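You operate a simulated robot arm through the tools that you are given. There is no shell and no other tool. Be economical: measure what you need, move in short steps, check, and stop when the job is done.

You run a simulated robot arm. Do the job below in one go: nothing can be reset, and whatever is moved stays where it is left.

## Task
Fit strainer No. 62 by the blue knob and No. 27 by the white knob, then open both valves.
Fine: from the long white tray; latch both in before a valve opens.
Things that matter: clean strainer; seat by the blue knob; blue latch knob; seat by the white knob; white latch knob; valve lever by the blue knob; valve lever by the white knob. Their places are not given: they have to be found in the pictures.

It is judged by the outcome, as a careful person would: the job done as asked, and still so three seconds after it is handed in. It fails if anything else is knocked over, pushed out of place, dropped, spilled or broken.

## Robot
A 6-joint arm with a two-finger parallel gripper, fixed in place. Base frame: the origin is at the foot of the arm, x ahead of it, y to its left, z up; the work surface is at about z = 4. Lengths are in mm, angles in rad, forces in N, time in s.
With the tool pointing down near the work surface it reaches from about 160 to 400 mm from the base axis. Its first joint turns from -1.152 to 1.152 rad. Payload 1.57 kg.
The tool frame sits at the grasp point between the pads (the TCP): z along the fingers, y along the line on which they close. The tips reach 30 mm beyond it. Largest opening 80 mm; finger width 17, thickness 12; the body of the gripper, 40 by 82 mm, starts 80 mm behind the TCP.
Orientation is told as [roll, pitch, yaw] about the base's x, y, z axes, in that order, counted from this pose: with the fingers straight down and closing along the base's y, the tool's x points along the base's -x, its y along +y and its z along -z.

## Interface
- The arm moves only by the tool drive_tool. Its argument "steps" is a list of rows, each an object of numbers (a shift or turn left out is 0, a gripper value left out holds the last): "tx", "ty", "tz": the shift along the tool's x, y, z in mm; "rx", "ry", "rz": the turn, a rotation vector about the tool's x, y, z in rad; "jaw": the gripper command, from -1 (shut) to 1 (fully open), values between in proportion. In form: [{"tx": .., "ty": .., "tz": .., "rx": .., "ry": .., "rz": .., "jaw": ..}, ...]. A call has 1 to 12 rows; each row is the pose to reach, as a shift and turn from the pose commanded when the call began, along the tool's axes at that moment. A row lasts 0.2 s, in which the tool goes at most 50 mm and 0.15 rad; a call with a longer step from one row to the next is refused whole, and so is a gripper value outside its range. A pose out of reach is approached as far as the arm can. The call stops where the force on the tool passes 40 N (or 10 N more than at its start, if that is more) or the arm is blocked; 0.2 s more then pass. The fingers move at their own pace (about 153 mm/s each) and stop on an object; they squeeze with about 20 N. The grip force told is the motor's: it shows also when the fingers shut on nothing. Time passes only in rows, and 0.2 s behind the last, so rows that repeat a pose let the fingers close. The reply holds the time, the measured pose of the TCP, the force on the tool along the base axes, the opening and the grip force, in the units named above and with some noise.
- Cameras (640 x 400 px; columns grow to the right, rows downward): "scene" is fixed at [51.7, -322.4, 430.4]; the picture's right is [0.82, -0.57, 0.00], its down [-0.29, -0.41, -0.86] and it looks along [0.49, 0.71, -0.50] (base axes); focal length 267 px, centre (320, 200). "wrist" rides on the gripper at [72, -6, -122] in the tool frame; the picture's right is [0.09, 1.00, 0.00], its down [-0.84, 0.08, -0.54] and it looks along [-0.54, 0.05, 0.84] (tool axes); focal length 238 px, centre (320, 200).
- capture(camera): a new picture of that camera. It takes no simulated time.
- locate(camera, pixels): for up to 12 pixels [column, row] of the newest picture of that camera ("zoom" is the newest enlarged one), the place [x, y, z] in the base frame of the surface seen there, good to about 2 mm. It takes no simulated time.
- close_up(camera, box): a new picture of the part [left, top, right, bottom] of that camera's present view, enlarged. It takes no simulated time.
- sign_off(): hands the job in; it is judged then, once.

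Go step by step. Measure first, check grasps and placings, and put right what went wrong. The budget is 80 turns and 34 pictures, counting those below and the enlarged ones. Unless the task says otherwise, let go and move clear before handing in, and close with one line.

The tools are called after "Call:" as name(argument=value, ...) on one line, values as JSON. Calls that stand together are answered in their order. drive_tool: Moves the arm, as the interface text tells. Its arguments: {"type":"object","properties":{"steps":{"type":"array","items":{"type":"object","properties":{"tx":{"type":"number"},"ty":{"type":"number"},"tz":{"type":"number"},"rx":{"type":"number"},"ry":{"type":"number"},"rz":{"type":"number"},"jaw":{"type":"number"}}}}},"required":["steps"]} The other tools are called the same way: capture (camera) takes a picture; locate (camera, pixels) gives the place of the surface under pixels of a picture; close_up (camera, box) takes an enlarged picture of a part of a camera's view; sign_off () hands the job in.

At the start:

```text
time_s: 0.0
eef_pos: [226.3, -34.2, 292.9]
orientation: [0.0, -0.002, -0.001]
contact_force: [-0.4, 0.0, -0.2]
gripper_width: 80.0
grip_force: 0.1
```

scene: 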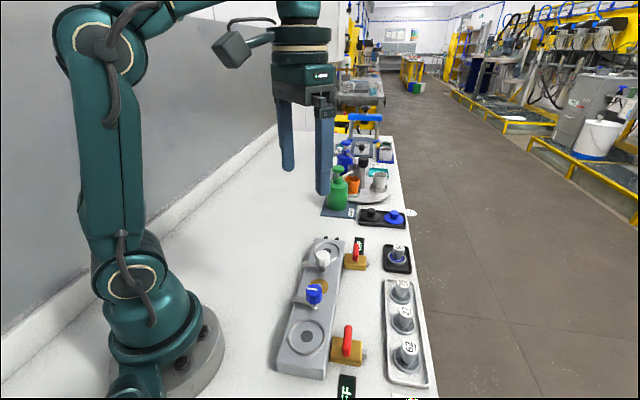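
wrist: 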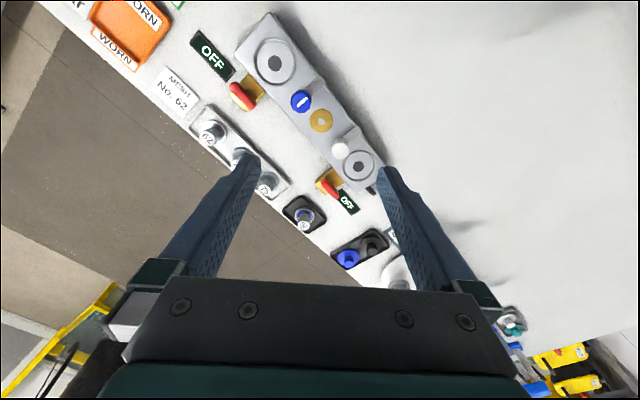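

The scene shows a fixture with a blue knob (314,292), white knob (322,257), two valves, and a white tray with three strainers. I'll enlarge these to read the labels.

Call:
close_up(camera="scene", box=[260, 200, 450, 400])

Call:
close_up(camera="wrist", box=[60, 0, 420, 290])

```text
2.00 times, centred on (355, 300) of scene
```

zoom: 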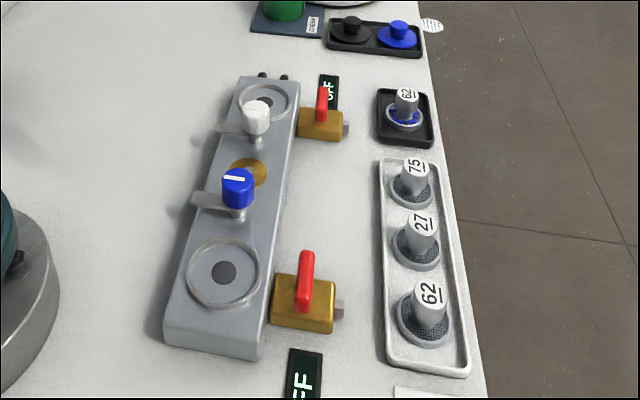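

```text
1.38 times, centred on (240, 145) of wrist
```

zoom: 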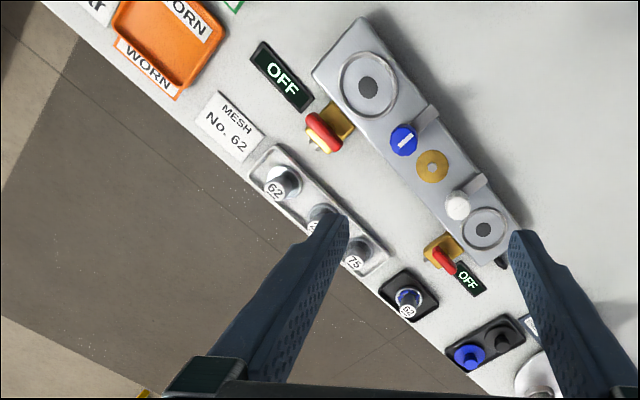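

I can read 62, 27, 75 in the white tray (zoomed scene), with a decoy 62 in the black tray. I'll locate the main points in both views.

Call:
locate(camera="scene", pixels=[[307, 336], [290, 336], [324, 336], [312, 287], [297, 300], [323, 253], [310, 263], [410, 346], [406, 362], [407, 312], [348, 329], [346, 350]])

Call:
locate(camera="zoom", pixels=[[368, 90], [404, 141], [425, 117], [458, 206], [478, 181], [484, 230], [275, 190], [322, 120], [326, 147], [437, 240], [446, 262], [432, 166]])

```text
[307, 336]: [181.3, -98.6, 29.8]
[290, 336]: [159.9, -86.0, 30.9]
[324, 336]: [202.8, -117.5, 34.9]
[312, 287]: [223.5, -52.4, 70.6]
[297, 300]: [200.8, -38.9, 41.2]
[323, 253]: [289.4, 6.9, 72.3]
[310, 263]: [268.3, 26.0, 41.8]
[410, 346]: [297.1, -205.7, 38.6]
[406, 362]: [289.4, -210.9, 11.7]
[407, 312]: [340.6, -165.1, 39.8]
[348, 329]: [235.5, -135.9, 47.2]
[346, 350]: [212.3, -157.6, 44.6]
```

```text
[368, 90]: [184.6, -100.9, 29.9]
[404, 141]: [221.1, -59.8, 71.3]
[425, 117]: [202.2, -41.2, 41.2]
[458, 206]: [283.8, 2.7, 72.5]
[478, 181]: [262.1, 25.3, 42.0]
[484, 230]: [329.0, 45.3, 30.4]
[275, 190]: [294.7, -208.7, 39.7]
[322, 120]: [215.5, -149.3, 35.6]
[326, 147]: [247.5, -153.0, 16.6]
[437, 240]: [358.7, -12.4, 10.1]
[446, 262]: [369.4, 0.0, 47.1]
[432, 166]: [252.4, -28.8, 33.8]
```

Fixture and tray both run at about 45° in the base frame. I'll move over the tray with yaw ≈ 0.77 and take a closer look.

Call:
drive_tool(steps=[{"tx": -8, "ty": -22, "tz": 22, "rz": -0.128}, {"tx": -16, "ty": -44, "tz": 44, "rz": -0.256}, {"tx": -24, "ty": -66, "tz": 66, "rz": -0.385}, {"tx": -32, "ty": -88, "tz": 88, "rz": -0.513}, {"tx": -40, "ty": -110, "tz": 110, "rz": -0.641}, {"tx": -46, "ty": -132, "tz": 132, "rz": -0.77}])

Call:
capture(camera="wrist")

```text
time_s: 1.4
eef_pos: [272.8, -166.6, 158.7]
orientation: [0.0, -0.002, 0.772]
contact_force: [0.7, 0.3, -1.2]
gripper_width: 80.0
grip_force: 0.0
```

```text
29 pictures are left
```

wrist: 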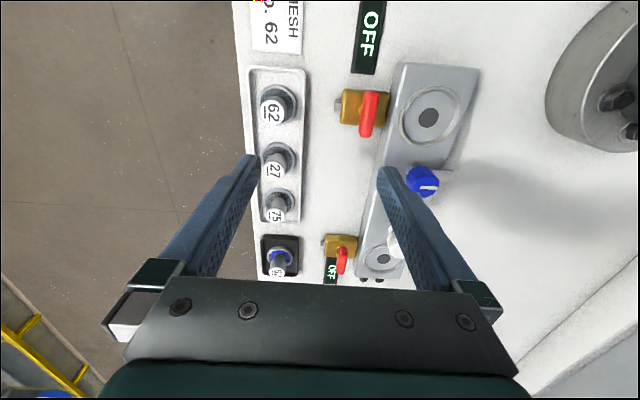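

The picture shows 62 (276,107), 27 (277,160), 75 (278,205), and the valves at (365,110) and (340,248). I'll enlarge for geometry.

Call:
close_up(camera="wrist", box=[240, 60, 400, 160])

Call:
locate(camera="wrist", pixels=[[276, 98], [274, 117], [266, 107], [286, 107], [278, 88], [297, 100], [250, 107], [306, 107], [276, 149], [275, 170], [278, 137], [430, 117]])

```text
4.00 times, centred on (320, 110) of wrist
```

zoom: 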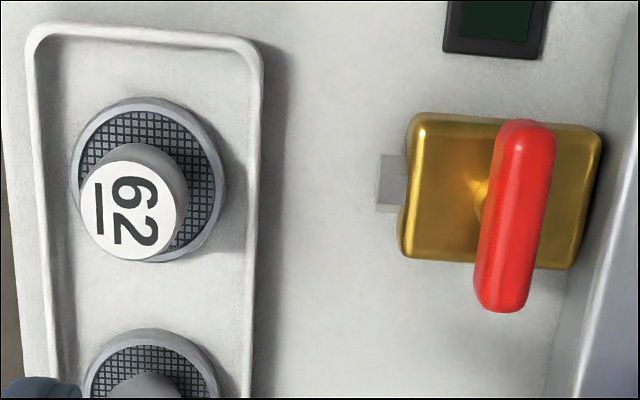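

```text
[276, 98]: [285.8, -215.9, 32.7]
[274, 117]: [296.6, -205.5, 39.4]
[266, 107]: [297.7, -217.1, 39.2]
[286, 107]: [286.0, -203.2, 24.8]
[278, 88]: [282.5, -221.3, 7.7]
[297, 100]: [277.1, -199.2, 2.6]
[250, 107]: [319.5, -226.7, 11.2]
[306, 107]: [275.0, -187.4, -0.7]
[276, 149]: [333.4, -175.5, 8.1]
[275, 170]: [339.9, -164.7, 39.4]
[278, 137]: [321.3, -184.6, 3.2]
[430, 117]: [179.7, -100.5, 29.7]
```

Call:
locate(camera="zoom", pixels=[[130, 210], [88, 210], [172, 210], [130, 170], [130, 252], [525, 132], [505, 290], [515, 210], [478, 195], [420, 130], [590, 140], [565, 255]])

Call:
close_up(camera="scene", box=[280, 300, 380, 400])

Call:
close_up(camera="scene", box=[290, 220, 390, 300])

```text
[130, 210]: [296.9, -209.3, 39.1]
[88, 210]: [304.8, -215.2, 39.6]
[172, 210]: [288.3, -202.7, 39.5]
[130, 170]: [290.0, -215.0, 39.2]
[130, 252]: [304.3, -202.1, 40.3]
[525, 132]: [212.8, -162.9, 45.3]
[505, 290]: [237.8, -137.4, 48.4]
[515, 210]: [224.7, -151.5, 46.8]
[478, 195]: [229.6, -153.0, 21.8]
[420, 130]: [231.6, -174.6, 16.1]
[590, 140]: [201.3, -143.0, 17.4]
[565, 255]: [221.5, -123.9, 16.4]
```

```text
4.00 times, centred on (330, 350) of scene
```

zoom: 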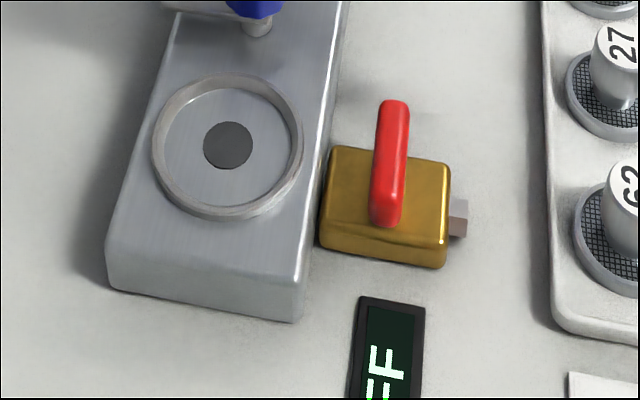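

```text
5.00 times, centred on (340, 260) of scene
```

zoom: 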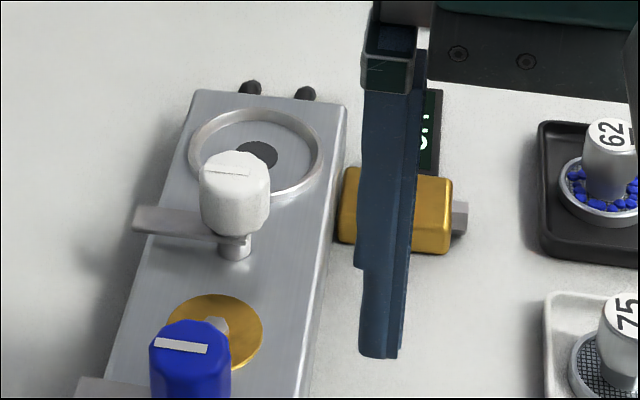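

The 62 handle is at (296.8, -208.8), top z≈39, about 21 mm across. I'll go above it with the jaws at about 44 mm, then descend and grip.

Call:
drive_tool(steps=[{"tx": 6, "ty": -23, "tz": 20, "jaw": 0.1}, {"tx": 12.2, "ty": -46.9, "tz": 40, "jaw": 0.1}, {"tx": 12.2, "ty": -46.9, "tz": 70}, {"tx": 12.2, "ty": -46.9, "tz": 95}, {"tx": 12.2, "ty": -46.9, "tz": 110}, {"tx": 12.2, "ty": -46.9, "tz": 110}])

Call:
capture(camera="wrist")

```text
time_s: 2.8
eef_pos: [295.6, -210.4, 50.6]
orientation: [0.002, -0.001, 0.77]
contact_force: [-0.1, -0.6, 0.0]
gripper_width: 44.1
grip_force: 0.1
```

```text
25 pictures are left
```

wrist: 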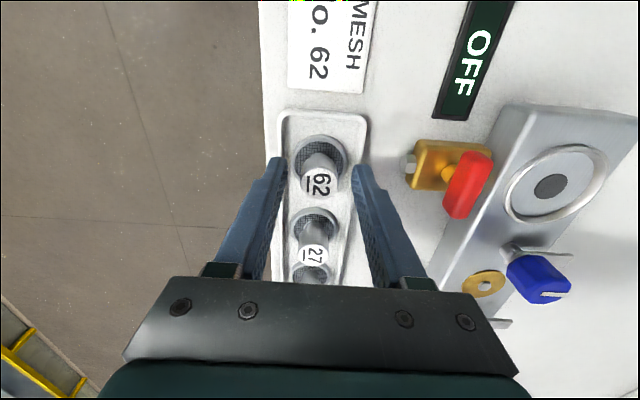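

The fingers straddle the 62 handle at (320,180). I'll lower slightly, close, and lift.

Call:
drive_tool(steps=[{"tz": 2.5}, {"tz": 2.5, "jaw": -1}, {"tz": 2.5, "jaw": -1}, {"tz": 2.5, "jaw": -1}, {"tz": -20}, {"tz": -55}, {"tz": -55}])

Call:
capture(camera="wrist")

```text
time_s: 4.4
eef_pos: [298.5, -207.8, 109.1]
orientation: [-0.001, -0.001, 0.77]
contact_force: [0.2, 0.4, 0.0]
gripper_width: 24.0
grip_force: 20.3
```

```text
24 pictures are left
```

wrist: 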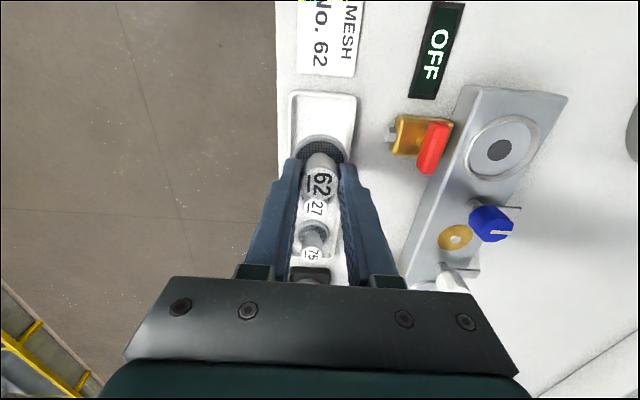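

Held (24 mm). I'll measure the handle offset and the blue seat's centre precisely.

Call:
close_up(camera="wrist", box=[290, 85, 550, 247])

```text
2.46 times, centred on (420, 166) of wrist
```

zoom: 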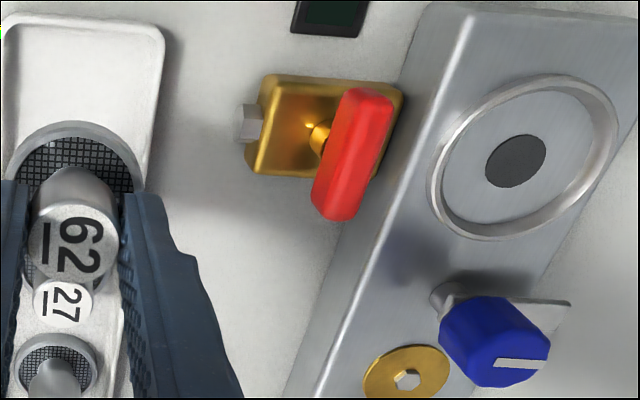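

Call:
locate(camera="zoom", pixels=[[40, 245], [112, 245], [75, 210], [75, 279], [433, 190], [612, 118], [555, 77], [488, 236], [516, 161], [8, 172], [140, 172], [72, 124]])

```text
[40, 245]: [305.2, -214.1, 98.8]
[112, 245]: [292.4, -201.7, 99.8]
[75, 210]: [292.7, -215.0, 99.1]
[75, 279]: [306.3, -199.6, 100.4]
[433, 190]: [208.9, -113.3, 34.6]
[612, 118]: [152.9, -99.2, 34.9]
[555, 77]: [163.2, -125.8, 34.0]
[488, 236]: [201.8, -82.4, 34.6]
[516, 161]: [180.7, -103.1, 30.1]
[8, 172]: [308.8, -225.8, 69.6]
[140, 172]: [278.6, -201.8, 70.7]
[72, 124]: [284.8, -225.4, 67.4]
```

Handle is centred on the TCP. Seat centre is around (181.5, -102). I'll carry it over the seat and look again.

Call:
drive_tool(steps=[{"tx": 2.5, "ty": 38, "tz": -6}, {"tx": 5, "ty": 78, "tz": -6}, {"tx": 7.5, "ty": 118, "tz": -6}, {"tx": 10.2, "ty": 157.5, "tz": -6}, {"tx": 10.2, "ty": 157.5, "tz": 2}, {"tx": 10.2, "ty": 157.5, "tz": 2}])

Call:
close_up(camera="wrist", box=[220, 50, 420, 250])

Call:
close_up(camera="scene", box=[260, 270, 360, 370])

```text
time_s: 5.8
eef_pos: [180.3, -100.7, 105.4]
orientation: [-0.001, 0.0, 0.77]
contact_force: [-0.1, 0.6, -1.4]
gripper_width: 23.7
grip_force: 19.8
```

```text
2.00 times, centred on (320, 150) of wrist
```

zoom: 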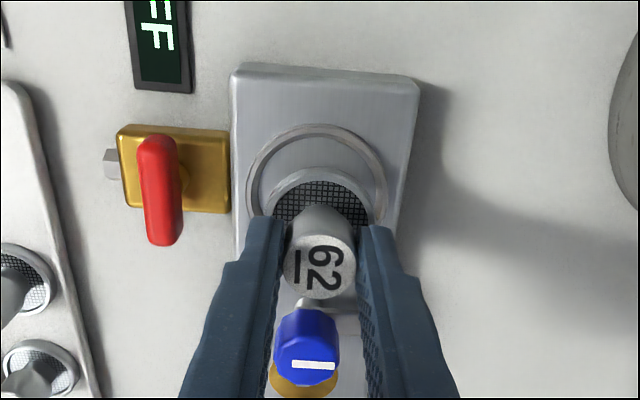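

```text
4.00 times, centred on (310, 320) of scene
```

zoom: 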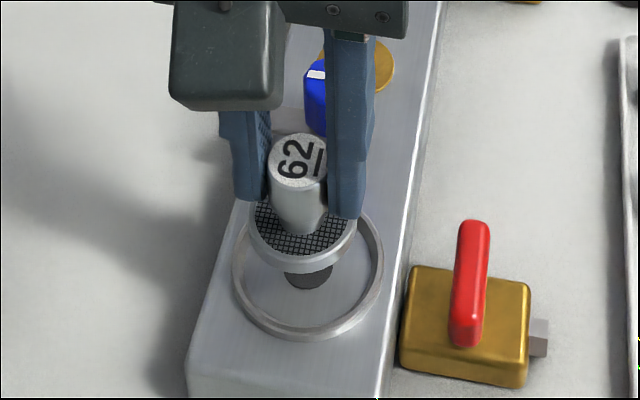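

Over the seat; ring visible around (308,265) in the scene zoom. I'll fit its rim.

Call:
locate(camera="zoom", pixels=[[237, 265], [243, 300], [270, 328], [308, 335], [345, 322], [374, 285], [379, 255], [368, 225], [303, 278], [303, 325], [298, 165], [258, 245]])

```text
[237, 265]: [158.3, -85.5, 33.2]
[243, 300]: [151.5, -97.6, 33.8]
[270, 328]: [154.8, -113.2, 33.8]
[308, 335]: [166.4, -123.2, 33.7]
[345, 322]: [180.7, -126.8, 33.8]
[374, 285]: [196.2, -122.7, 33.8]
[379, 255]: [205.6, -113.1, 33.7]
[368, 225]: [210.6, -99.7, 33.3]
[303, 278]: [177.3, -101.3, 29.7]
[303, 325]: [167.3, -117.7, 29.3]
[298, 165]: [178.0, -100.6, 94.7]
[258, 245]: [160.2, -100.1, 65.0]
```

Fits agree: ring centre ≈ (180.8, -99). I'll shift ~2 mm and lower gently.

Call:
drive_tool(steps=[{"tx": -1.8, "ty": 0.6, "tz": 15}, {"tx": -1.8, "ty": 0.6, "tz": 28}, {"tx": -1.8, "ty": 0.6, "tz": 31}, {"tx": -1.8, "ty": 0.6, "tz": 33}, {"tx": -1.8, "ty": 0.6, "tz": 33}])

Call:
close_up(camera="scene", box=[260, 270, 360, 370])

```text
time_s: 7.0
eef_pos: [180.6, -99.2, 71.5]
orientation: [0.001, -0.001, 0.771]
contact_force: [-0.7, 1.0, 0.5]
gripper_width: 23.4
grip_force: 19.9
```

```text
4.00 times, centred on (310, 320) of scene
```

zoom: 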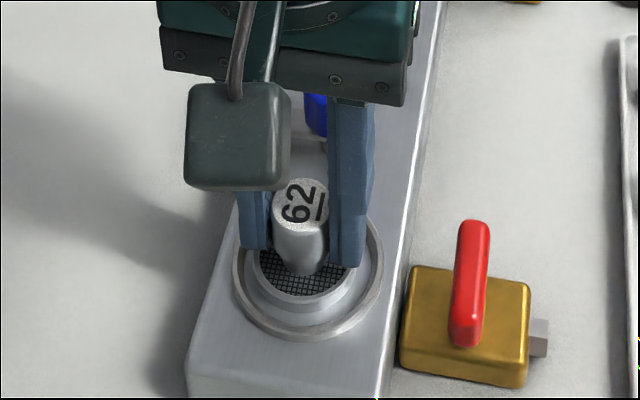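

Nearly down, reasonably centred. I'll lower in 1 mm steps until contact.

Call:
drive_tool(steps=[{"tz": 1}, {"tz": 2}, {"tz": 2}])

Call:
locate(camera="zoom", pixels=[[247, 285], [262, 309], [300, 322], [345, 300], [356, 275], [303, 302], [303, 312], [302, 200], [303, 280]])

```text
time_s: 7.8
eef_pos: [180.7, -100.7, 69.4]
orientation: [-0.002, -0.002, 0.771]
contact_force: [-0.8, 0.8, -0.3]
gripper_width: 23.5
grip_force: 20.3
```

```text
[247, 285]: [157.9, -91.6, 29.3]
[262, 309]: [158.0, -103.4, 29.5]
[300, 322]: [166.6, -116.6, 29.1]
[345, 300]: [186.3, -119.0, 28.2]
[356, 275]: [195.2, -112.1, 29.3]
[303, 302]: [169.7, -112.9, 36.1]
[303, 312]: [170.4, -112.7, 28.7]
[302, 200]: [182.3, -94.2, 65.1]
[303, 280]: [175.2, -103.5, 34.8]
```

Call:
drive_tool(steps=[{"tz": 1}, {"tz": 2}, {"tz": 2}])

```text
time_s: 8.6
eef_pos: [181.9, -98.8, 68.2]
orientation: [-0.001, -0.003, 0.77]
contact_force: [1.7, -1.4, 5.5]
gripper_width: 23.9
grip_force: 20.0
```

Contact (5.5 N up). Checking the seating before release.

Call:
close_up(camera="scene", box=[280, 300, 340, 360])

```text
6.67 times, centred on (310, 330) of scene
```

zoom: 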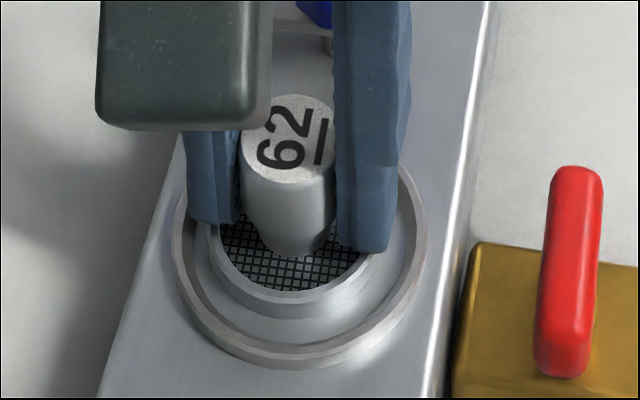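

Call:
locate(camera="zoom", pixels=[[216, 265], [240, 298], [297, 316], [350, 300], [380, 268], [297, 298], [240, 283], [187, 290], [297, 362], [415, 280], [286, 130]])

Call:
locate(camera="scene", pixels=[[303, 264], [305, 262], [307, 266], [291, 300], [293, 298], [293, 302], [290, 300], [289, 299]])

```text
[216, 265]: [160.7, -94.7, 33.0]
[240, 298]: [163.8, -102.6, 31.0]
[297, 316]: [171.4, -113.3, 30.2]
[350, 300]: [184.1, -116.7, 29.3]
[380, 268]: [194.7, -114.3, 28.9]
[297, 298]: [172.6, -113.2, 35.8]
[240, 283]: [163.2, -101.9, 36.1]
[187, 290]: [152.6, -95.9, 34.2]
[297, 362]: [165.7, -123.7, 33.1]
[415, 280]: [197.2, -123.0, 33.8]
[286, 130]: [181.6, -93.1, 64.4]
```

```text
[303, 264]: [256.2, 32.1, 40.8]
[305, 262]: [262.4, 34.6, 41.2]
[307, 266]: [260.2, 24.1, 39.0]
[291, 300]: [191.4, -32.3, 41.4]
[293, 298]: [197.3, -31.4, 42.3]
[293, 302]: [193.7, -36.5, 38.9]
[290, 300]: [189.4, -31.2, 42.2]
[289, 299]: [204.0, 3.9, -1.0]
```

Flange sits about 2–3 mm toward the knob from ring centre. I'll lift 2 mm, nudge it 2.5 mm, set it back down and release.

Call:
drive_tool(steps=[{"tz": -2}, {"tx": 2.5, "tz": -2}, {"tx": 2.5, "tz": 0}, {"tx": 2.5, "tz": 0.5}, {"tx": 2.5, "tz": 0.5}, {"tx": 2.5, "tz": 0, "jaw": -0.4}, {"tx": 2.5, "tz": 0, "jaw": 0.1}, {"tx": 2.5, "tz": 0, "jaw": 0.1}, {"tx": 2.5, "tz": -30}, {"tx": 2.5, "tz": -60}])

Call:
close_up(camera="scene", box=[270, 290, 340, 360])

```text
time_s: 10.8
eef_pos: [177.0, -101.8, 129.1]
orientation: [-0.001, -0.002, 0.771]
contact_force: [-0.2, 0.7, -0.7]
gripper_width: 44.0
grip_force: 0.1
```

```text
5.71 times, centred on (305, 325) of scene
```

zoom: 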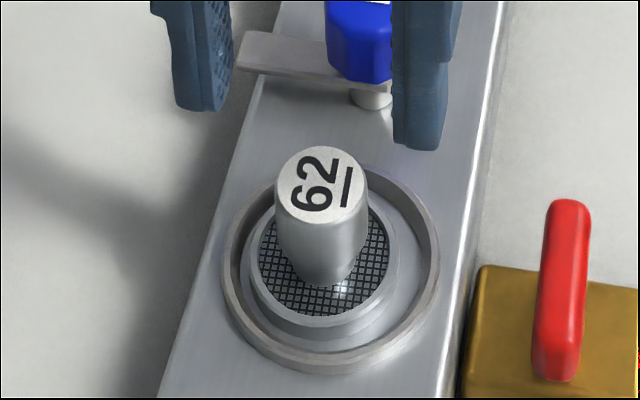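

Released and upright; it seems slightly left in the ring. I'll measure it.

Call:
locate(camera="zoom", pixels=[[250, 270], [270, 310], [322, 322], [375, 300], [396, 255], [226, 270], [245, 330], [320, 366], [400, 335], [434, 265], [425, 225], [320, 185]])

```text
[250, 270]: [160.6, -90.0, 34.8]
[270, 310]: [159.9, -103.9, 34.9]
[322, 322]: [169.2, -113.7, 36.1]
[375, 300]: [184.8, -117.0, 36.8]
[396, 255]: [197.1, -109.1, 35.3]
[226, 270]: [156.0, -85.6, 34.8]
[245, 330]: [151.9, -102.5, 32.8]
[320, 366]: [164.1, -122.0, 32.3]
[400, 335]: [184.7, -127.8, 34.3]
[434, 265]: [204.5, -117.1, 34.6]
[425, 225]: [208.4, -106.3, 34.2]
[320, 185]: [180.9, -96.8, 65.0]
```

62 is within ~1.7 mm of centre and flat. Next, No. 27: I'll move above it and look.

Call:
drive_tool(steps=[{"tx": -18, "ty": -40}, {"tx": -36, "ty": -80}, {"tx": -54, "ty": -120}, {"tx": -71.5, "ty": -158.5}, {"tx": -71.5, "ty": -158.5, "tz": 30}, {"tx": -71.5, "ty": -158.5, "tz": 30}])

Call:
close_up(camera="wrist", box=[220, 80, 420, 280])

```text
time_s: 12.2
eef_pos: [339.4, -168.2, 98.3]
orientation: [0.001, 0.0, 0.769]
contact_force: [-0.1, -0.3, 0.0]
gripper_width: 44.2
grip_force: 0.1
```

```text
2.00 times, centred on (320, 180) of wrist
```

zoom: 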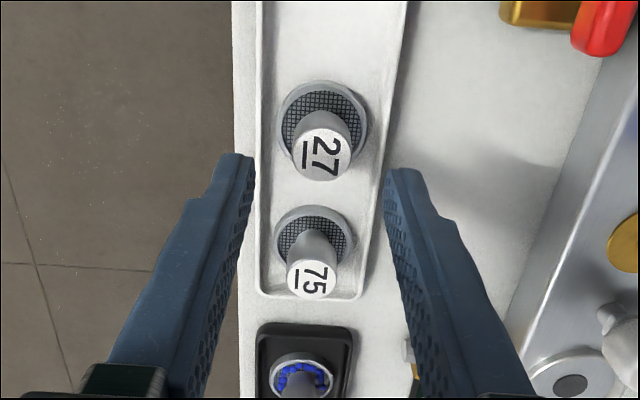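

Call:
locate(camera="zoom", pixels=[[322, 152], [297, 152], [347, 152], [322, 128], [322, 176], [284, 120], [366, 120], [322, 82]])

```text
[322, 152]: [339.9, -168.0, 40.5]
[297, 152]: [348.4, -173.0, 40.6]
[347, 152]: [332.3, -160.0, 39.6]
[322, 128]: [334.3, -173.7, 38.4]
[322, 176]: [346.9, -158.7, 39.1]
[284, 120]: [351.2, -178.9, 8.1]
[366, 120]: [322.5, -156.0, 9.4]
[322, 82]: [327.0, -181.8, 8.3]
```

27 handle at (340.3, -166.8). Adjust, descend, grip, lift.

Call:
drive_tool(steps=[{"tx": -1.6, "ty": 0.4, "tz": 25}, {"tx": -1.6, "ty": 0.4, "tz": 42}, {"tx": -1.6, "ty": 0.4, "tz": 49}, {"tx": -1.6, "ty": 0.4, "tz": 49}, {"tx": -1.6, "ty": 0.4, "tz": 49, "jaw": -1}, {"tx": -1.6, "ty": 0.4, "tz": 49, "jaw": -1}, {"tx": -1.6, "ty": 0.4, "tz": 49, "jaw": -1}, {"tx": -1.6, "ty": 0.4, "tz": 30}, {"tx": -1.6, "ty": 0.4, "tz": -10}, {"tx": -1.6, "ty": 0.4, "tz": -30}, {"tx": -1.6, "ty": 0.4, "tz": -30}])

```text
time_s: 14.6
eef_pos: [340.8, -165.4, 127.2]
orientation: [0.0, -0.001, 0.773]
contact_force: [-0.4, 0.1, -0.9]
gripper_width: 23.5
grip_force: 20.2
```

Held. Carrying it over the white seat (≈(328,44)) at travel height.

Call:
drive_tool(steps=[{"tx": -25, "ty": 29}, {"tx": -53, "ty": 61}, {"tx": -81, "ty": 94}, {"tx": -109, "ty": 127}, {"tx": -137, "ty": 159.5}, {"tx": -137, "ty": 159.5}, {"tx": -137, "ty": 159.5}])

Call:
close_up(camera="scene", box=[295, 210, 375, 290])

Call:
close_up(camera="wrist", box=[220, 60, 440, 280])

```text
time_s: 16.2
eef_pos: [326.4, 47.0, 127.0]
orientation: [0.0, -0.001, 0.77]
contact_force: [-0.5, -0.6, 0.0]
gripper_width: 23.6
grip_force: 19.3
```

```text
5.00 times, centred on (335, 250) of scene
```

zoom: 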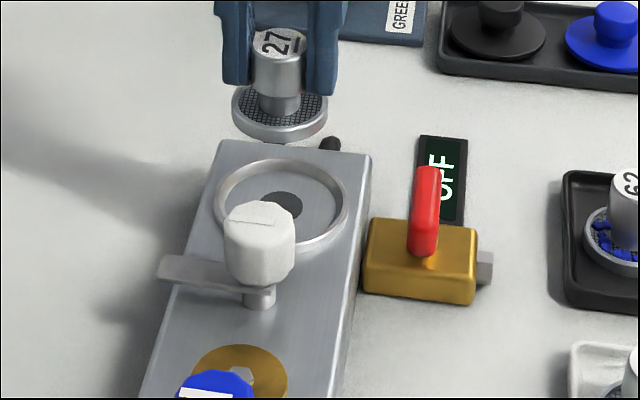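

```text
1.82 times, centred on (330, 170) of wrist
```

zoom: 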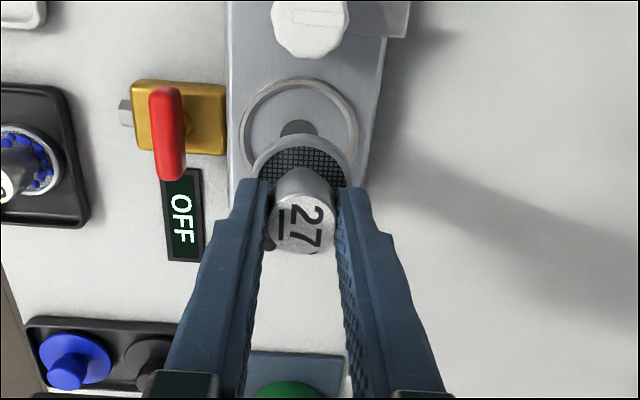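

Call:
locate(camera="zoom", pixels=[[242, 130], [356, 130], [299, 80], [258, 95], [342, 97], [246, 112], [302, 221], [298, 127], [255, 175], [349, 175]])

Call:
locate(camera="scene", pixels=[[314.5, 251], [340.2, 251], [336, 257], [327.4, 242.3], [318, 244.7], [336.8, 245.3], [339.5, 254], [328, 249.5]])

```text
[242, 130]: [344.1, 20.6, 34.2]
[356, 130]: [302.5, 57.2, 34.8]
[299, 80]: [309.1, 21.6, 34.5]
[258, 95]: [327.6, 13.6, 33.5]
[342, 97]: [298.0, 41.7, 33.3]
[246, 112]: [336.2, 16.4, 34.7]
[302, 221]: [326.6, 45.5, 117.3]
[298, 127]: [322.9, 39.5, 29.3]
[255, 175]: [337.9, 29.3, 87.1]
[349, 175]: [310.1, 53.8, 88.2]
```

```text
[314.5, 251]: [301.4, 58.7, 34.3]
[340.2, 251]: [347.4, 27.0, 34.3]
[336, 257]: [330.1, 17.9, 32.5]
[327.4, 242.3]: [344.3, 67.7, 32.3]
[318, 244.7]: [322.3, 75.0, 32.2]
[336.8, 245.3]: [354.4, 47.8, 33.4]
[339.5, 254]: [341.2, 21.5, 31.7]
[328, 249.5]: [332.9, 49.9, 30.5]
```

Ring centre ≈ (327, 44), with the handle ~2 mm beyond. I'll shift slightly, lower to just above the seat and check.

Call:
drive_tool(steps=[{"tx": 0.8, "ty": -1.3, "tz": 20}, {"tx": 0.8, "ty": -1.3, "tz": 40}, {"tx": 0.8, "ty": -1.3, "tz": 52}, {"tx": 0.8, "ty": -1.3, "tz": 55}, {"tx": 0.8, "ty": -1.3, "tz": 55}])

Call:
close_up(camera="scene", box=[300, 220, 360, 280])

Call:
close_up(camera="wrist", box=[260, 80, 380, 200])

```text
time_s: 17.4
eef_pos: [328.3, 46.4, 73.7]
orientation: [-0.001, -0.003, 0.77]
contact_force: [-0.2, -1.0, 8.6]
gripper_width: 23.8
grip_force: 19.7
```

```text
6.67 times, centred on (330, 250) of scene
```

zoom: 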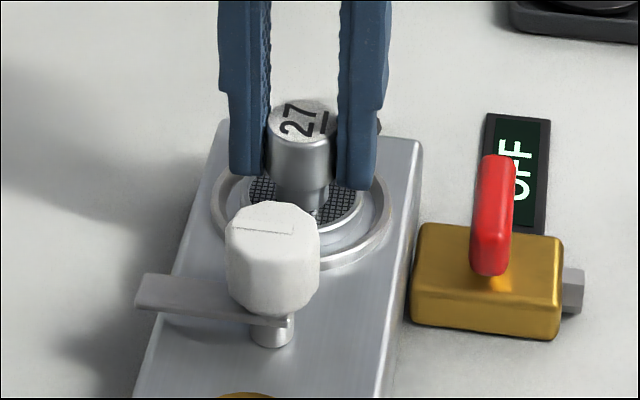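

```text
3.33 times, centred on (320, 140) of wrist
```

zoom: 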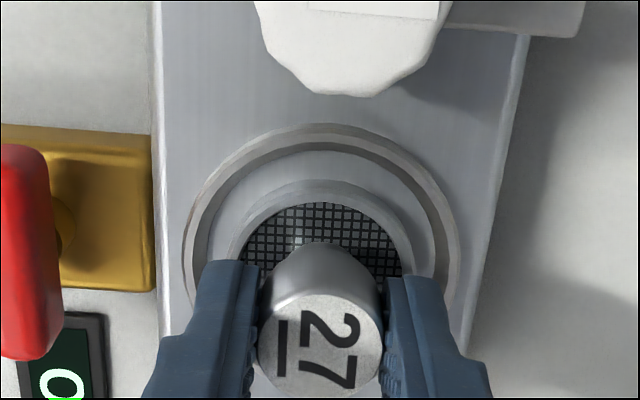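

Contact already (8.6 N). I'll check the alignment of the flange versus ring.

Call:
locate(camera="zoom", pixels=[[190, 240], [455, 240], [320, 128], [240, 150], [400, 148], [320, 186], [240, 235], [270, 198], [375, 198], [412, 240], [320, 345], [320, 165]])

Call:
locate(camera="scene", pixels=[[314.5, 251], [340.2, 251], [337.3, 249], [336, 253], [333, 254], [325.5, 238], [336.5, 248]])

```text
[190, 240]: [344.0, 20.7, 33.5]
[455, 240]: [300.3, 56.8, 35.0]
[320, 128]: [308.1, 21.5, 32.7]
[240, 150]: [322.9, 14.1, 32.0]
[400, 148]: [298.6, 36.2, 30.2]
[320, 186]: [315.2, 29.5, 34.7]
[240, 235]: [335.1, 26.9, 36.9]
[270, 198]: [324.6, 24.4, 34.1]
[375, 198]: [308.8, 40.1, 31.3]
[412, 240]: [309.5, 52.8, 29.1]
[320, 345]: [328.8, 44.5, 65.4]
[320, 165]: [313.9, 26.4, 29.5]
```

```text
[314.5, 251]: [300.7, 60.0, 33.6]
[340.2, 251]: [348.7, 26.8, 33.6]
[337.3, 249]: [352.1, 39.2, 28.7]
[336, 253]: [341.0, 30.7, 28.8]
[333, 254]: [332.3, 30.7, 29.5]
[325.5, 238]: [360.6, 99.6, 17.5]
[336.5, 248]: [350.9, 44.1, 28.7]
```

Seated height, but the flange is ~3–4 mm past centre. I'll lift 3 mm, shift back, lower again.

Call:
drive_tool(steps=[{"tz": -3}, {"tx": 3.2, "ty": -0.8, "tz": -3}, {"tx": 3.2, "ty": -0.8, "tz": -1}, {"tx": 3.2, "ty": -0.8, "tz": 0}, {"tx": 3.2, "ty": -0.8, "tz": 0}])

Call:
close_up(camera="wrist", box=[260, 80, 380, 200])

```text
time_s: 18.6
eef_pos: [328.4, 42.0, 74.2]
orientation: [0.001, -0.004, 0.77]
contact_force: [-0.3, 2.6, 6.3]
gripper_width: 23.6
grip_force: 20.1
```

```text
3.33 times, centred on (320, 140) of wrist
```

zoom: 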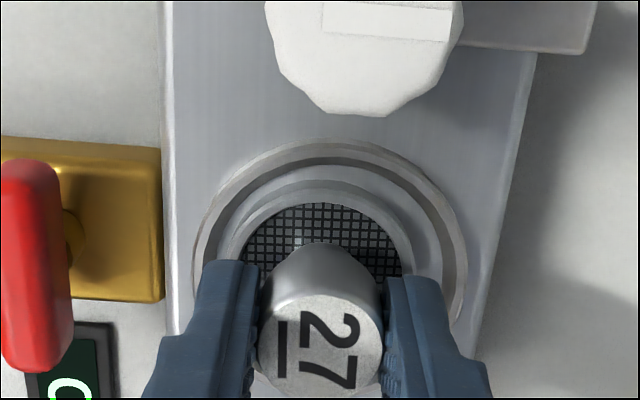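

Now concentric (ring 193–467, flange ~228–430). Release, rise, and check.

Call:
drive_tool(steps=[{"tz": -0.5, "jaw": -0.35}, {"tz": -0.5, "jaw": 0.1}, {"tz": -0.5, "jaw": 0.1}, {"tz": -25}, {"tz": -55}, {"tz": -55}])

Call:
close_up(camera="wrist", box=[240, 0, 440, 200])

```text
time_s: 20.0
eef_pos: [327.2, 41.2, 124.8]
orientation: [-0.001, 0.0, 0.771]
contact_force: [0.2, 0.0, -0.5]
gripper_width: 43.7
grip_force: 0.1
```

```text
2.00 times, centred on (340, 100) of wrist
```

zoom: 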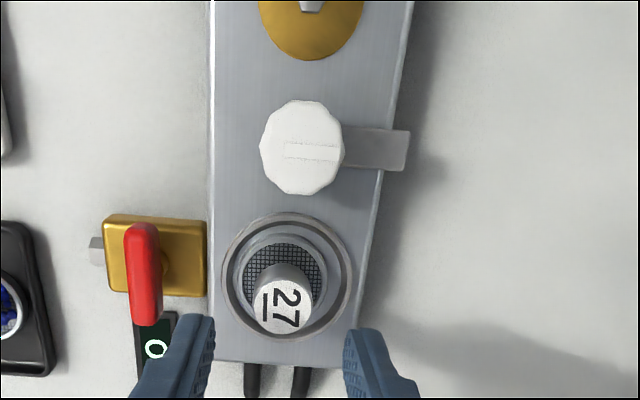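

27 sits concentric. The white bar points to -v; it must swing 90° clockwise over the seat. Locate the white knob and white valve lever.

Call:
locate(camera="zoom", pixels=[[302, 147], [265, 148], [338, 148], [302, 105], [302, 189], [402, 150], [142, 232], [148, 315], [145, 272], [110, 220], [206, 222], [205, 294]])

```text
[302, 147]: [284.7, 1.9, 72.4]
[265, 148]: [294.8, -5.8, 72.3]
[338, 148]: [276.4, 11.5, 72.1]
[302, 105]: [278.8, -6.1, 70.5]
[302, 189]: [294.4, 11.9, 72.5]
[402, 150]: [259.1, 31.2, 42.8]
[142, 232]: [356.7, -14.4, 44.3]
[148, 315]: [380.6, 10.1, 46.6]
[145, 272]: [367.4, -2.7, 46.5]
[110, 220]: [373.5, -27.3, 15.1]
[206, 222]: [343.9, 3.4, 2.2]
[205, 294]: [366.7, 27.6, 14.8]
```

White knob centre ≈ (286, 2.8), top z 72. I'll go above, descend to grip it.

Call:
drive_tool(steps=[{"tx": 28, "ty": 0.5}, {"tx": 56.3, "ty": 1.1}, {"tx": 56.3, "ty": 1.1, "tz": 20}, {"tx": 56.3, "ty": 1.1, "tz": 38}, {"tx": 56.3, "ty": 1.1, "tz": 38}, {"tx": 56.3, "ty": 1.1, "tz": 38, "jaw": -1}, {"tx": 56.3, "ty": 1.1, "tz": 38, "jaw": -1}, {"tx": 56.3, "ty": 1.1, "tz": 38, "jaw": -1}])

```text
time_s: 21.8
eef_pos: [285.7, 2.0, 88.1]
orientation: [0.007, -0.001, 0.765]
contact_force: [-19.6, 26.6, 3.8]
gripper_width: 27.6
grip_force: 37.6
```

Gripped, but with a side load of ~33 N along tool +y; I'll shift 1.5 mm that way to relax it.

Call:
drive_tool(steps=[{"ty": 0.7}, {"ty": 1.5}, {"ty": 1.5}])

```text
time_s: 22.6
eef_pos: [287.3, 2.6, 88.7]
orientation: [0.0, -0.001, 0.77]
contact_force: [-4.4, -3.4, -27.1]
gripper_width: 27.7
grip_force: 37.9
```

Call:
drive_tool(steps=[{"tz": 0}])

```text
time_s: 23.0
eef_pos: [285.9, 3.0, 88.4]
orientation: [-0.003, 0.0, 0.77]
contact_force: [-3.7, -11.4, -25.9]
gripper_width: 27.3
grip_force: 37.7
```

A downward load remains (–26 N). I'll release and re-grip here to relax it.

Call:
drive_tool(steps=[{"jaw": -0.1}, {"jaw": -0.1}, {"jaw": -1}, {"jaw": -1}, {"jaw": -1}])

```text
time_s: 24.2
eef_pos: [286.4, 3.6, 91.4]
orientation: [-0.004, -0.005, 0.771]
contact_force: [5.8, 2.0, 14.6]
gripper_width: 27.4
grip_force: 37.9
```

Acceptable. Now rotate clockwise (yaw down) in steps.

Call:
drive_tool(steps=[{"rz": 0.1}, {"rz": 0.2}, {"rz": 0.3}, {"rz": 0.4}])

```text
time_s: 25.2
eef_pos: [286.6, 3.9, 90.3]
orientation: [-0.004, -0.007, 0.367]
contact_force: [23.7, -17.4, -19.0]
gripper_width: 27.4
grip_force: 38.4
```

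Rotating well; a side load (24,-17) suggests a ~1 mm axis offset. I'll correct while continuing.

Call:
drive_tool(steps=[{"tx": -0.4, "ty": -0.7, "rz": 0}, {"tx": -0.6, "ty": -1, "rz": 0.12}, {"tx": -0.6, "ty": -1, "rz": 0.24}, {"tx": -0.6, "ty": -1, "rz": 0.36}])

Call:
close_up(camera="scene", box=[295, 220, 375, 300])

```text
time_s: 26.2
eef_pos: [288.0, 4.3, 91.1]
orientation: [0.0, -0.005, 0.008]
contact_force: [16.6, -15.9, -21.2]
gripper_width: 27.9
grip_force: 38.2
```

```text
5.00 times, centred on (335, 260) of scene
```

zoom: 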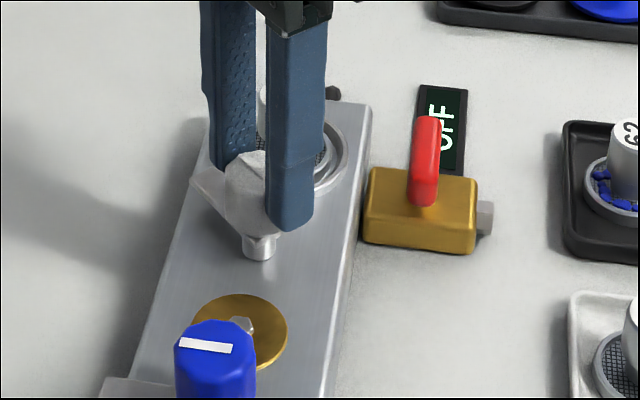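

The bar is swinging (about 45° so far). Continue the other half.

Call:
drive_tool(steps=[{"rz": 0.13}, {"rz": 0.26}, {"rz": 0.39}, {"rz": 0.52}, {"rz": 0.65}, {"rz": 0.78}, {"rz": 0.81}])

Call:
close_up(camera="scene", box=[295, 220, 375, 300])

```text
time_s: 27.8
eef_pos: [286.2, 3.0, 92.1]
orientation: [0.002, 0.001, -0.801]
contact_force: [11.2, -5.4, -10.7]
gripper_width: 27.8
grip_force: 37.4
```

```text
5.00 times, centred on (335, 260) of scene
```

zoom: 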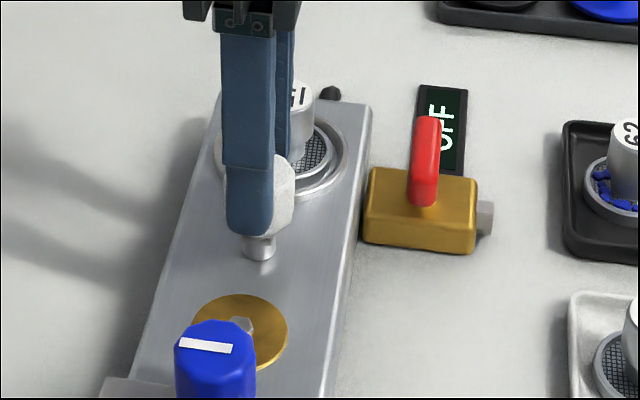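

Rotated the full 90°. Release, rise, and move above the blue knob.

Call:
drive_tool(steps=[{"jaw": -0.3}, {"jaw": 0.05}, {"jaw": 0.05}, {"tz": -35}, {"tx": 0.7, "ty": -44, "tz": -35}, {"tx": 1.4, "ty": -87.5, "tz": -35}, {"tx": 1.4, "ty": -87.5, "tz": -35}])

Call:
capture(camera="wrist")

```text
time_s: 29.4
eef_pos: [221.2, -56.8, 124.6]
orientation: [0.001, 0.001, -0.8]
contact_force: [0.0, -0.3, -0.2]
gripper_width: 42.0
grip_force: 0.0
```

```text
8 pictures are left
```

wrist: 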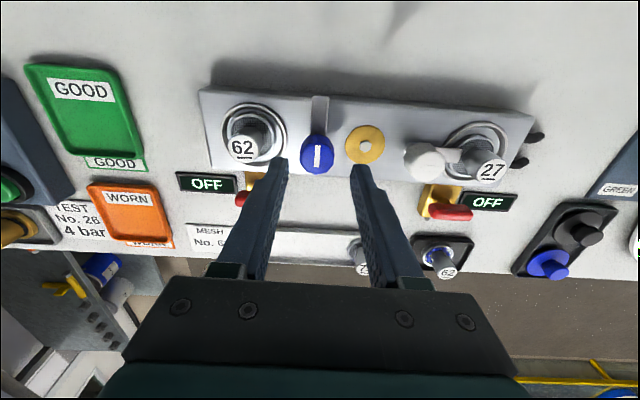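

White bar now lies over 27's flange (455,157). Locate the blue knob and levers here.

Call:
locate(camera="wrist", pixels=[[317, 156], [304, 156], [331, 156], [317, 138], [317, 171], [458, 157], [470, 158], [425, 162], [440, 150], [265, 135]])

```text
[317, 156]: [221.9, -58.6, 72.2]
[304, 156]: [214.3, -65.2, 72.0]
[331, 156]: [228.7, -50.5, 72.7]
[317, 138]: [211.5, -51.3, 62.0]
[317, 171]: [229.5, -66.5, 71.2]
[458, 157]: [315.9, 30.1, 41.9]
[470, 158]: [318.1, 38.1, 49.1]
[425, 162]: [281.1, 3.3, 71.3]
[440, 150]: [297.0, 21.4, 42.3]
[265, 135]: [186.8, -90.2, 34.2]
```

Blue knob centre ≈ (221.7, -58). Descend and grip.

Call:
drive_tool(steps=[{"tx": -1.2, "ty": -0.5, "tz": 18}, {"tx": -1.2, "ty": -0.5, "tz": 36.5}, {"tx": -1.2, "ty": -0.5, "tz": 36.5}, {"tx": -1.2, "ty": -0.5, "tz": 36.5, "jaw": -0.2}, {"tx": -1.2, "ty": -0.5, "tz": 36.5, "jaw": -1}, {"tx": -1.2, "ty": -0.5, "tz": 36.5, "jaw": -1}, {"tx": -1.2, "ty": -0.5, "tz": 36.5, "jaw": -1}])

```text
time_s: 31.0
eef_pos: [222.1, -60.0, 88.9]
orientation: [-0.005, 0.002, -0.799]
contact_force: [-16.9, -30.6, -2.3]
gripper_width: 27.6
grip_force: 37.8
```

Side load along tool -y; shift ~1 mm that way.

Call:
drive_tool(steps=[{"ty": -0.6}, {"ty": -1.2}, {"ty": -1.2}])

```text
time_s: 31.8
eef_pos: [223.3, -60.0, 87.2]
orientation: [0.0, -0.001, -0.798]
contact_force: [-12.2, -24.5, -11.3]
gripper_width: 27.8
grip_force: 38.1
```

Call:
drive_tool(steps=[{"ty": -1}, {"ty": -1.5}, {"ty": -1.5, "rz": -0.1}, {"ty": -1.5, "rz": -0.2}])

```text
time_s: 32.8
eef_pos: [221.8, -59.2, 89.7]
orientation: [0.006, -0.001, -0.6]
contact_force: [-6.8, 15.6, 20.9]
gripper_width: 27.7
grip_force: 37.6
```

Load is moderate and the rotation tracks (yaw -0.6). Continue counter-clockwise.

Call:
drive_tool(steps=[{"rz": -0.12}, {"rz": -0.24}, {"rz": -0.36}, {"rz": -0.48}, {"rz": -0.6}])

```text
time_s: 34.0
eef_pos: [222.4, -60.1, 89.4]
orientation: [0.0, -0.003, 0.001]
contact_force: [-1.1, 12.6, 18.5]
gripper_width: 27.7
grip_force: 38.1
```

Call:
drive_tool(steps=[{"rz": -0.13}, {"rz": -0.26}, {"rz": -0.39}, {"rz": -0.52}, {"rz": -0.65}, {"rz": -0.77}, {"rz": -0.77}])

```text
time_s: 35.6
eef_pos: [220.9, -61.3, 89.4]
orientation: [-0.005, -0.001, 0.774]
contact_force: [14.8, -33.0, -11.6]
gripper_width: 27.7
grip_force: 38.1
```

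Full 90° reached. Release, rise, go above the blue-side valve, then check the latches.

Call:
drive_tool(steps=[{"jaw": -0.3}, {"jaw": 0.05}, {"jaw": 0.05}, {"tz": -38}, {"tx": 30, "ty": -34, "tz": -38}, {"tx": 61, "ty": -67.8, "tz": -38}, {"tx": 61, "ty": -67.8, "tz": -38}])

Call:
capture(camera="wrist")

Call:
close_up(camera="scene", box=[275, 230, 385, 360])

```text
time_s: 37.2
eef_pos: [221.4, -147.9, 128.6]
orientation: [0.001, -0.002, 0.768]
contact_force: [0.5, 0.0, -0.2]
gripper_width: 42.3
grip_force: 0.0
```

```text
7 pictures are left
```

wrist: 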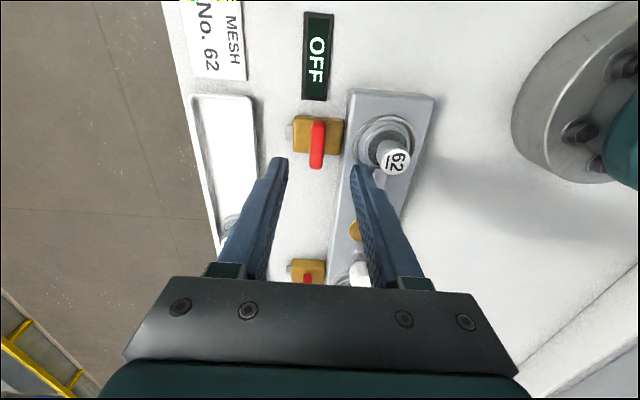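

```text
3.08 times, centred on (330, 295) of scene
```

zoom: 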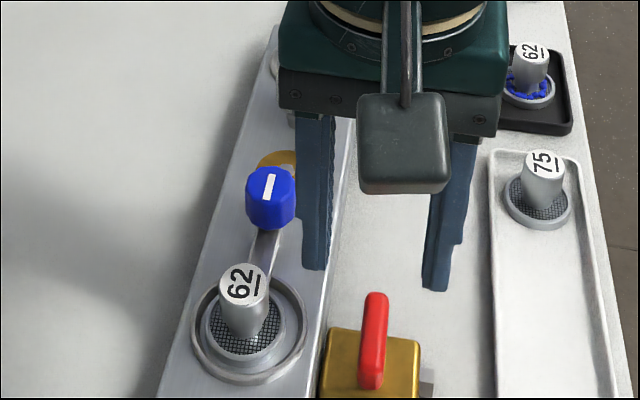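

Blue bar now lies over 62's flange toward its handle. Locate the lever under the gripper.

Call:
locate(camera="wrist", pixels=[[318, 126], [317, 145], [317, 163], [311, 148], [324, 148], [297, 122], [342, 122], [338, 152]])

```text
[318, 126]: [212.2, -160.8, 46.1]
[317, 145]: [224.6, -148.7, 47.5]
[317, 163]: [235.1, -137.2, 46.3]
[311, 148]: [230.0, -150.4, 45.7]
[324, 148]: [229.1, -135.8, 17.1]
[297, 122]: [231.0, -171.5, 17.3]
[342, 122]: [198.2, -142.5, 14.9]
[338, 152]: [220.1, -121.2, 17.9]
```

Lever centre ≈ (224.6, -149.2), running along the fixture. Descend and grip it gently.

Call:
drive_tool(steps=[{"tx": -1.4, "ty": -2.7, "tz": 25, "jaw": -0.2}, {"tx": -1.4, "ty": -2.7, "tz": 50}, {"tx": -1.4, "ty": -2.7, "tz": 63}, {"tx": -1.4, "ty": -2.7, "tz": 63}, {"tx": -1.4, "ty": -2.7, "tz": 63, "jaw": -1}, {"tx": -1.4, "ty": -2.7, "tz": 63, "jaw": -1}, {"tx": -1.4, "ty": -2.7, "tz": 63, "jaw": -1}])

```text
time_s: 38.8
eef_pos: [223.4, -149.9, 62.3]
orientation: [0.01, 0.003, 0.769]
contact_force: [-14.2, 23.7, -5.1]
gripper_width: 12.7
grip_force: 29.4
```

Gripped (12.7 mm). Relax the side load and try turning clockwise a little.

Call:
drive_tool(steps=[{"ty": 0.6}, {"ty": 1}, {"ty": 1, "rz": 0.1}, {"ty": 1, "rz": 0.2}, {"ty": 1, "rz": 0.3}])

```text
time_s: 40.0
eef_pos: [223.4, -149.6, 63.6]
orientation: [0.011, 0.007, 0.469]
contact_force: [-25.6, 7.7, -3.1]
gripper_width: 18.4
grip_force: 33.0
```

Width grew to 18 mm: the lever resists clockwise, so the fingers were skewing. Turn back and try counter-clockwise.

Call:
drive_tool(steps=[{"rz": -0.15}, {"rz": -0.3}, {"rz": -0.4}, {"rz": -0.5}, {"rz": -0.6}])

```text
time_s: 41.2
eef_pos: [225.3, -149.5, 62.8]
orientation: [0.006, -0.004, 1.07]
contact_force: [-11.7, 20.7, -16.2]
gripper_width: 13.0
grip_force: 29.8
```

Width holds at 13 mm – the lever turns counter-clockwise. Continue.

Call:
drive_tool(steps=[{"tx": -0.5, "ty": 0.8, "rz": -0.1}, {"tx": -0.5, "ty": 0.8, "rz": -0.2}, {"tx": -0.5, "ty": 0.8, "rz": -0.3}, {"tx": -0.5, "ty": 0.8, "rz": -0.4}, {"tx": -0.5, "ty": 0.8, "rz": -0.5}, {"tx": -0.5, "ty": 0.8, "rz": -0.6}])

```text
time_s: 42.6
eef_pos: [226.8, -150.6, 63.5]
orientation: [-0.004, 0.002, 1.673]
contact_force: [-4.3, -10.9, -17.2]
gripper_width: 13.0
grip_force: 30.0
```

Call:
drive_tool(steps=[{"rz": -0.12}, {"rz": -0.24}, {"rz": -0.36}, {"rz": -0.48}, {"rz": -0.6}, {"rz": -0.68}, {"rz": -0.68}])

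```text
time_s: 44.0
eef_pos: [229.0, -150.5, 63.9]
orientation: [-0.011, 0.005, 2.316]
contact_force: [3.5, 2.0, 1.5]
gripper_width: 12.6
grip_force: 29.8
stopped in row 6: the force on the tool passed its limit (the readings are from after the stop); the commanded pose is now the measured one
```

Hit the end stop near 90°. Release, rise and check the lever and display.

Call:
drive_tool(steps=[{"jaw": -0.5}, {"jaw": -0.2}, {"jaw": -0.2}, {"tz": -30}, {"tz": -65}, {"tz": -65}])

Call:
close_up(camera="scene", box=[280, 300, 380, 400])

```text
time_s: 45.4
eef_pos: [228.5, -150.1, 131.3]
orientation: [-0.007, 0.006, 2.315]
contact_force: [0.3, 1.0, -0.2]
gripper_width: 31.9
grip_force: 0.0
```

```text
4.00 times, centred on (330, 350) of scene
```

zoom: 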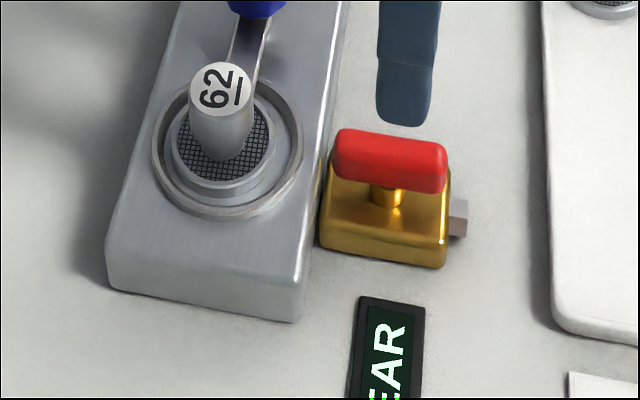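

Display reads "(CL)EAR" and the lever lies along the flow: blue valve open. Move above the white valve, turning back to yaw 0.77.

Call:
drive_tool(steps=[{"tx": -1.3, "ty": -18.5, "rz": 0.1405}, {"tx": -2.6, "ty": -37, "rz": 0.281}, {"tx": -3.9, "ty": -55.5, "rz": 0.4215}, {"tx": -5.2, "ty": -74, "rz": 0.562}, {"tx": -6.5, "ty": -92.5, "rz": 0.7025}, {"tx": -7.8, "ty": -111, "rz": 0.843}, {"tx": -9.1, "ty": -129.5, "rz": 0.9835}, {"tx": -10.4, "ty": -148, "rz": 1.124}, {"tx": -11.7, "ty": -166.5, "rz": 1.2645}, {"tx": -13, "ty": -185, "rz": 1.405}, {"tx": -14.3, "ty": -203, "rz": 1.545}, {"tx": -14.3, "ty": -203, "rz": 1.545}])

Call:
capture(camera="wrist")

```text
time_s: 48.0
eef_pos: [367.4, -0.0, 129.9]
orientation: [-0.007, -0.008, 0.768]
contact_force: [0.0, -0.6, 0.9]
gripper_width: 32.1
grip_force: 0.1
```

```text
4 pictures are left
```

wrist: 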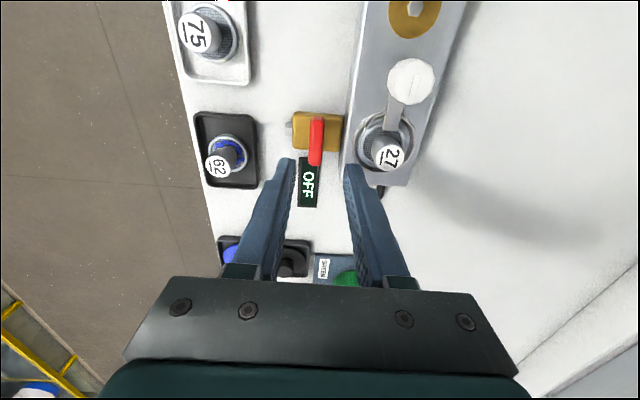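

White bar is over 27's flange. Locate this lever.

Call:
locate(camera="wrist", pixels=[[316, 124], [316, 142], [316, 160], [295, 118], [342, 118], [339, 149]])

```text
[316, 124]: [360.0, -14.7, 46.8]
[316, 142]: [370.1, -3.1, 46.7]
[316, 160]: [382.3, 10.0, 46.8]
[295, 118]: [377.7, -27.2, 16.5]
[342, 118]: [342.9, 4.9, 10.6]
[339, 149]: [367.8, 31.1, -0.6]
```

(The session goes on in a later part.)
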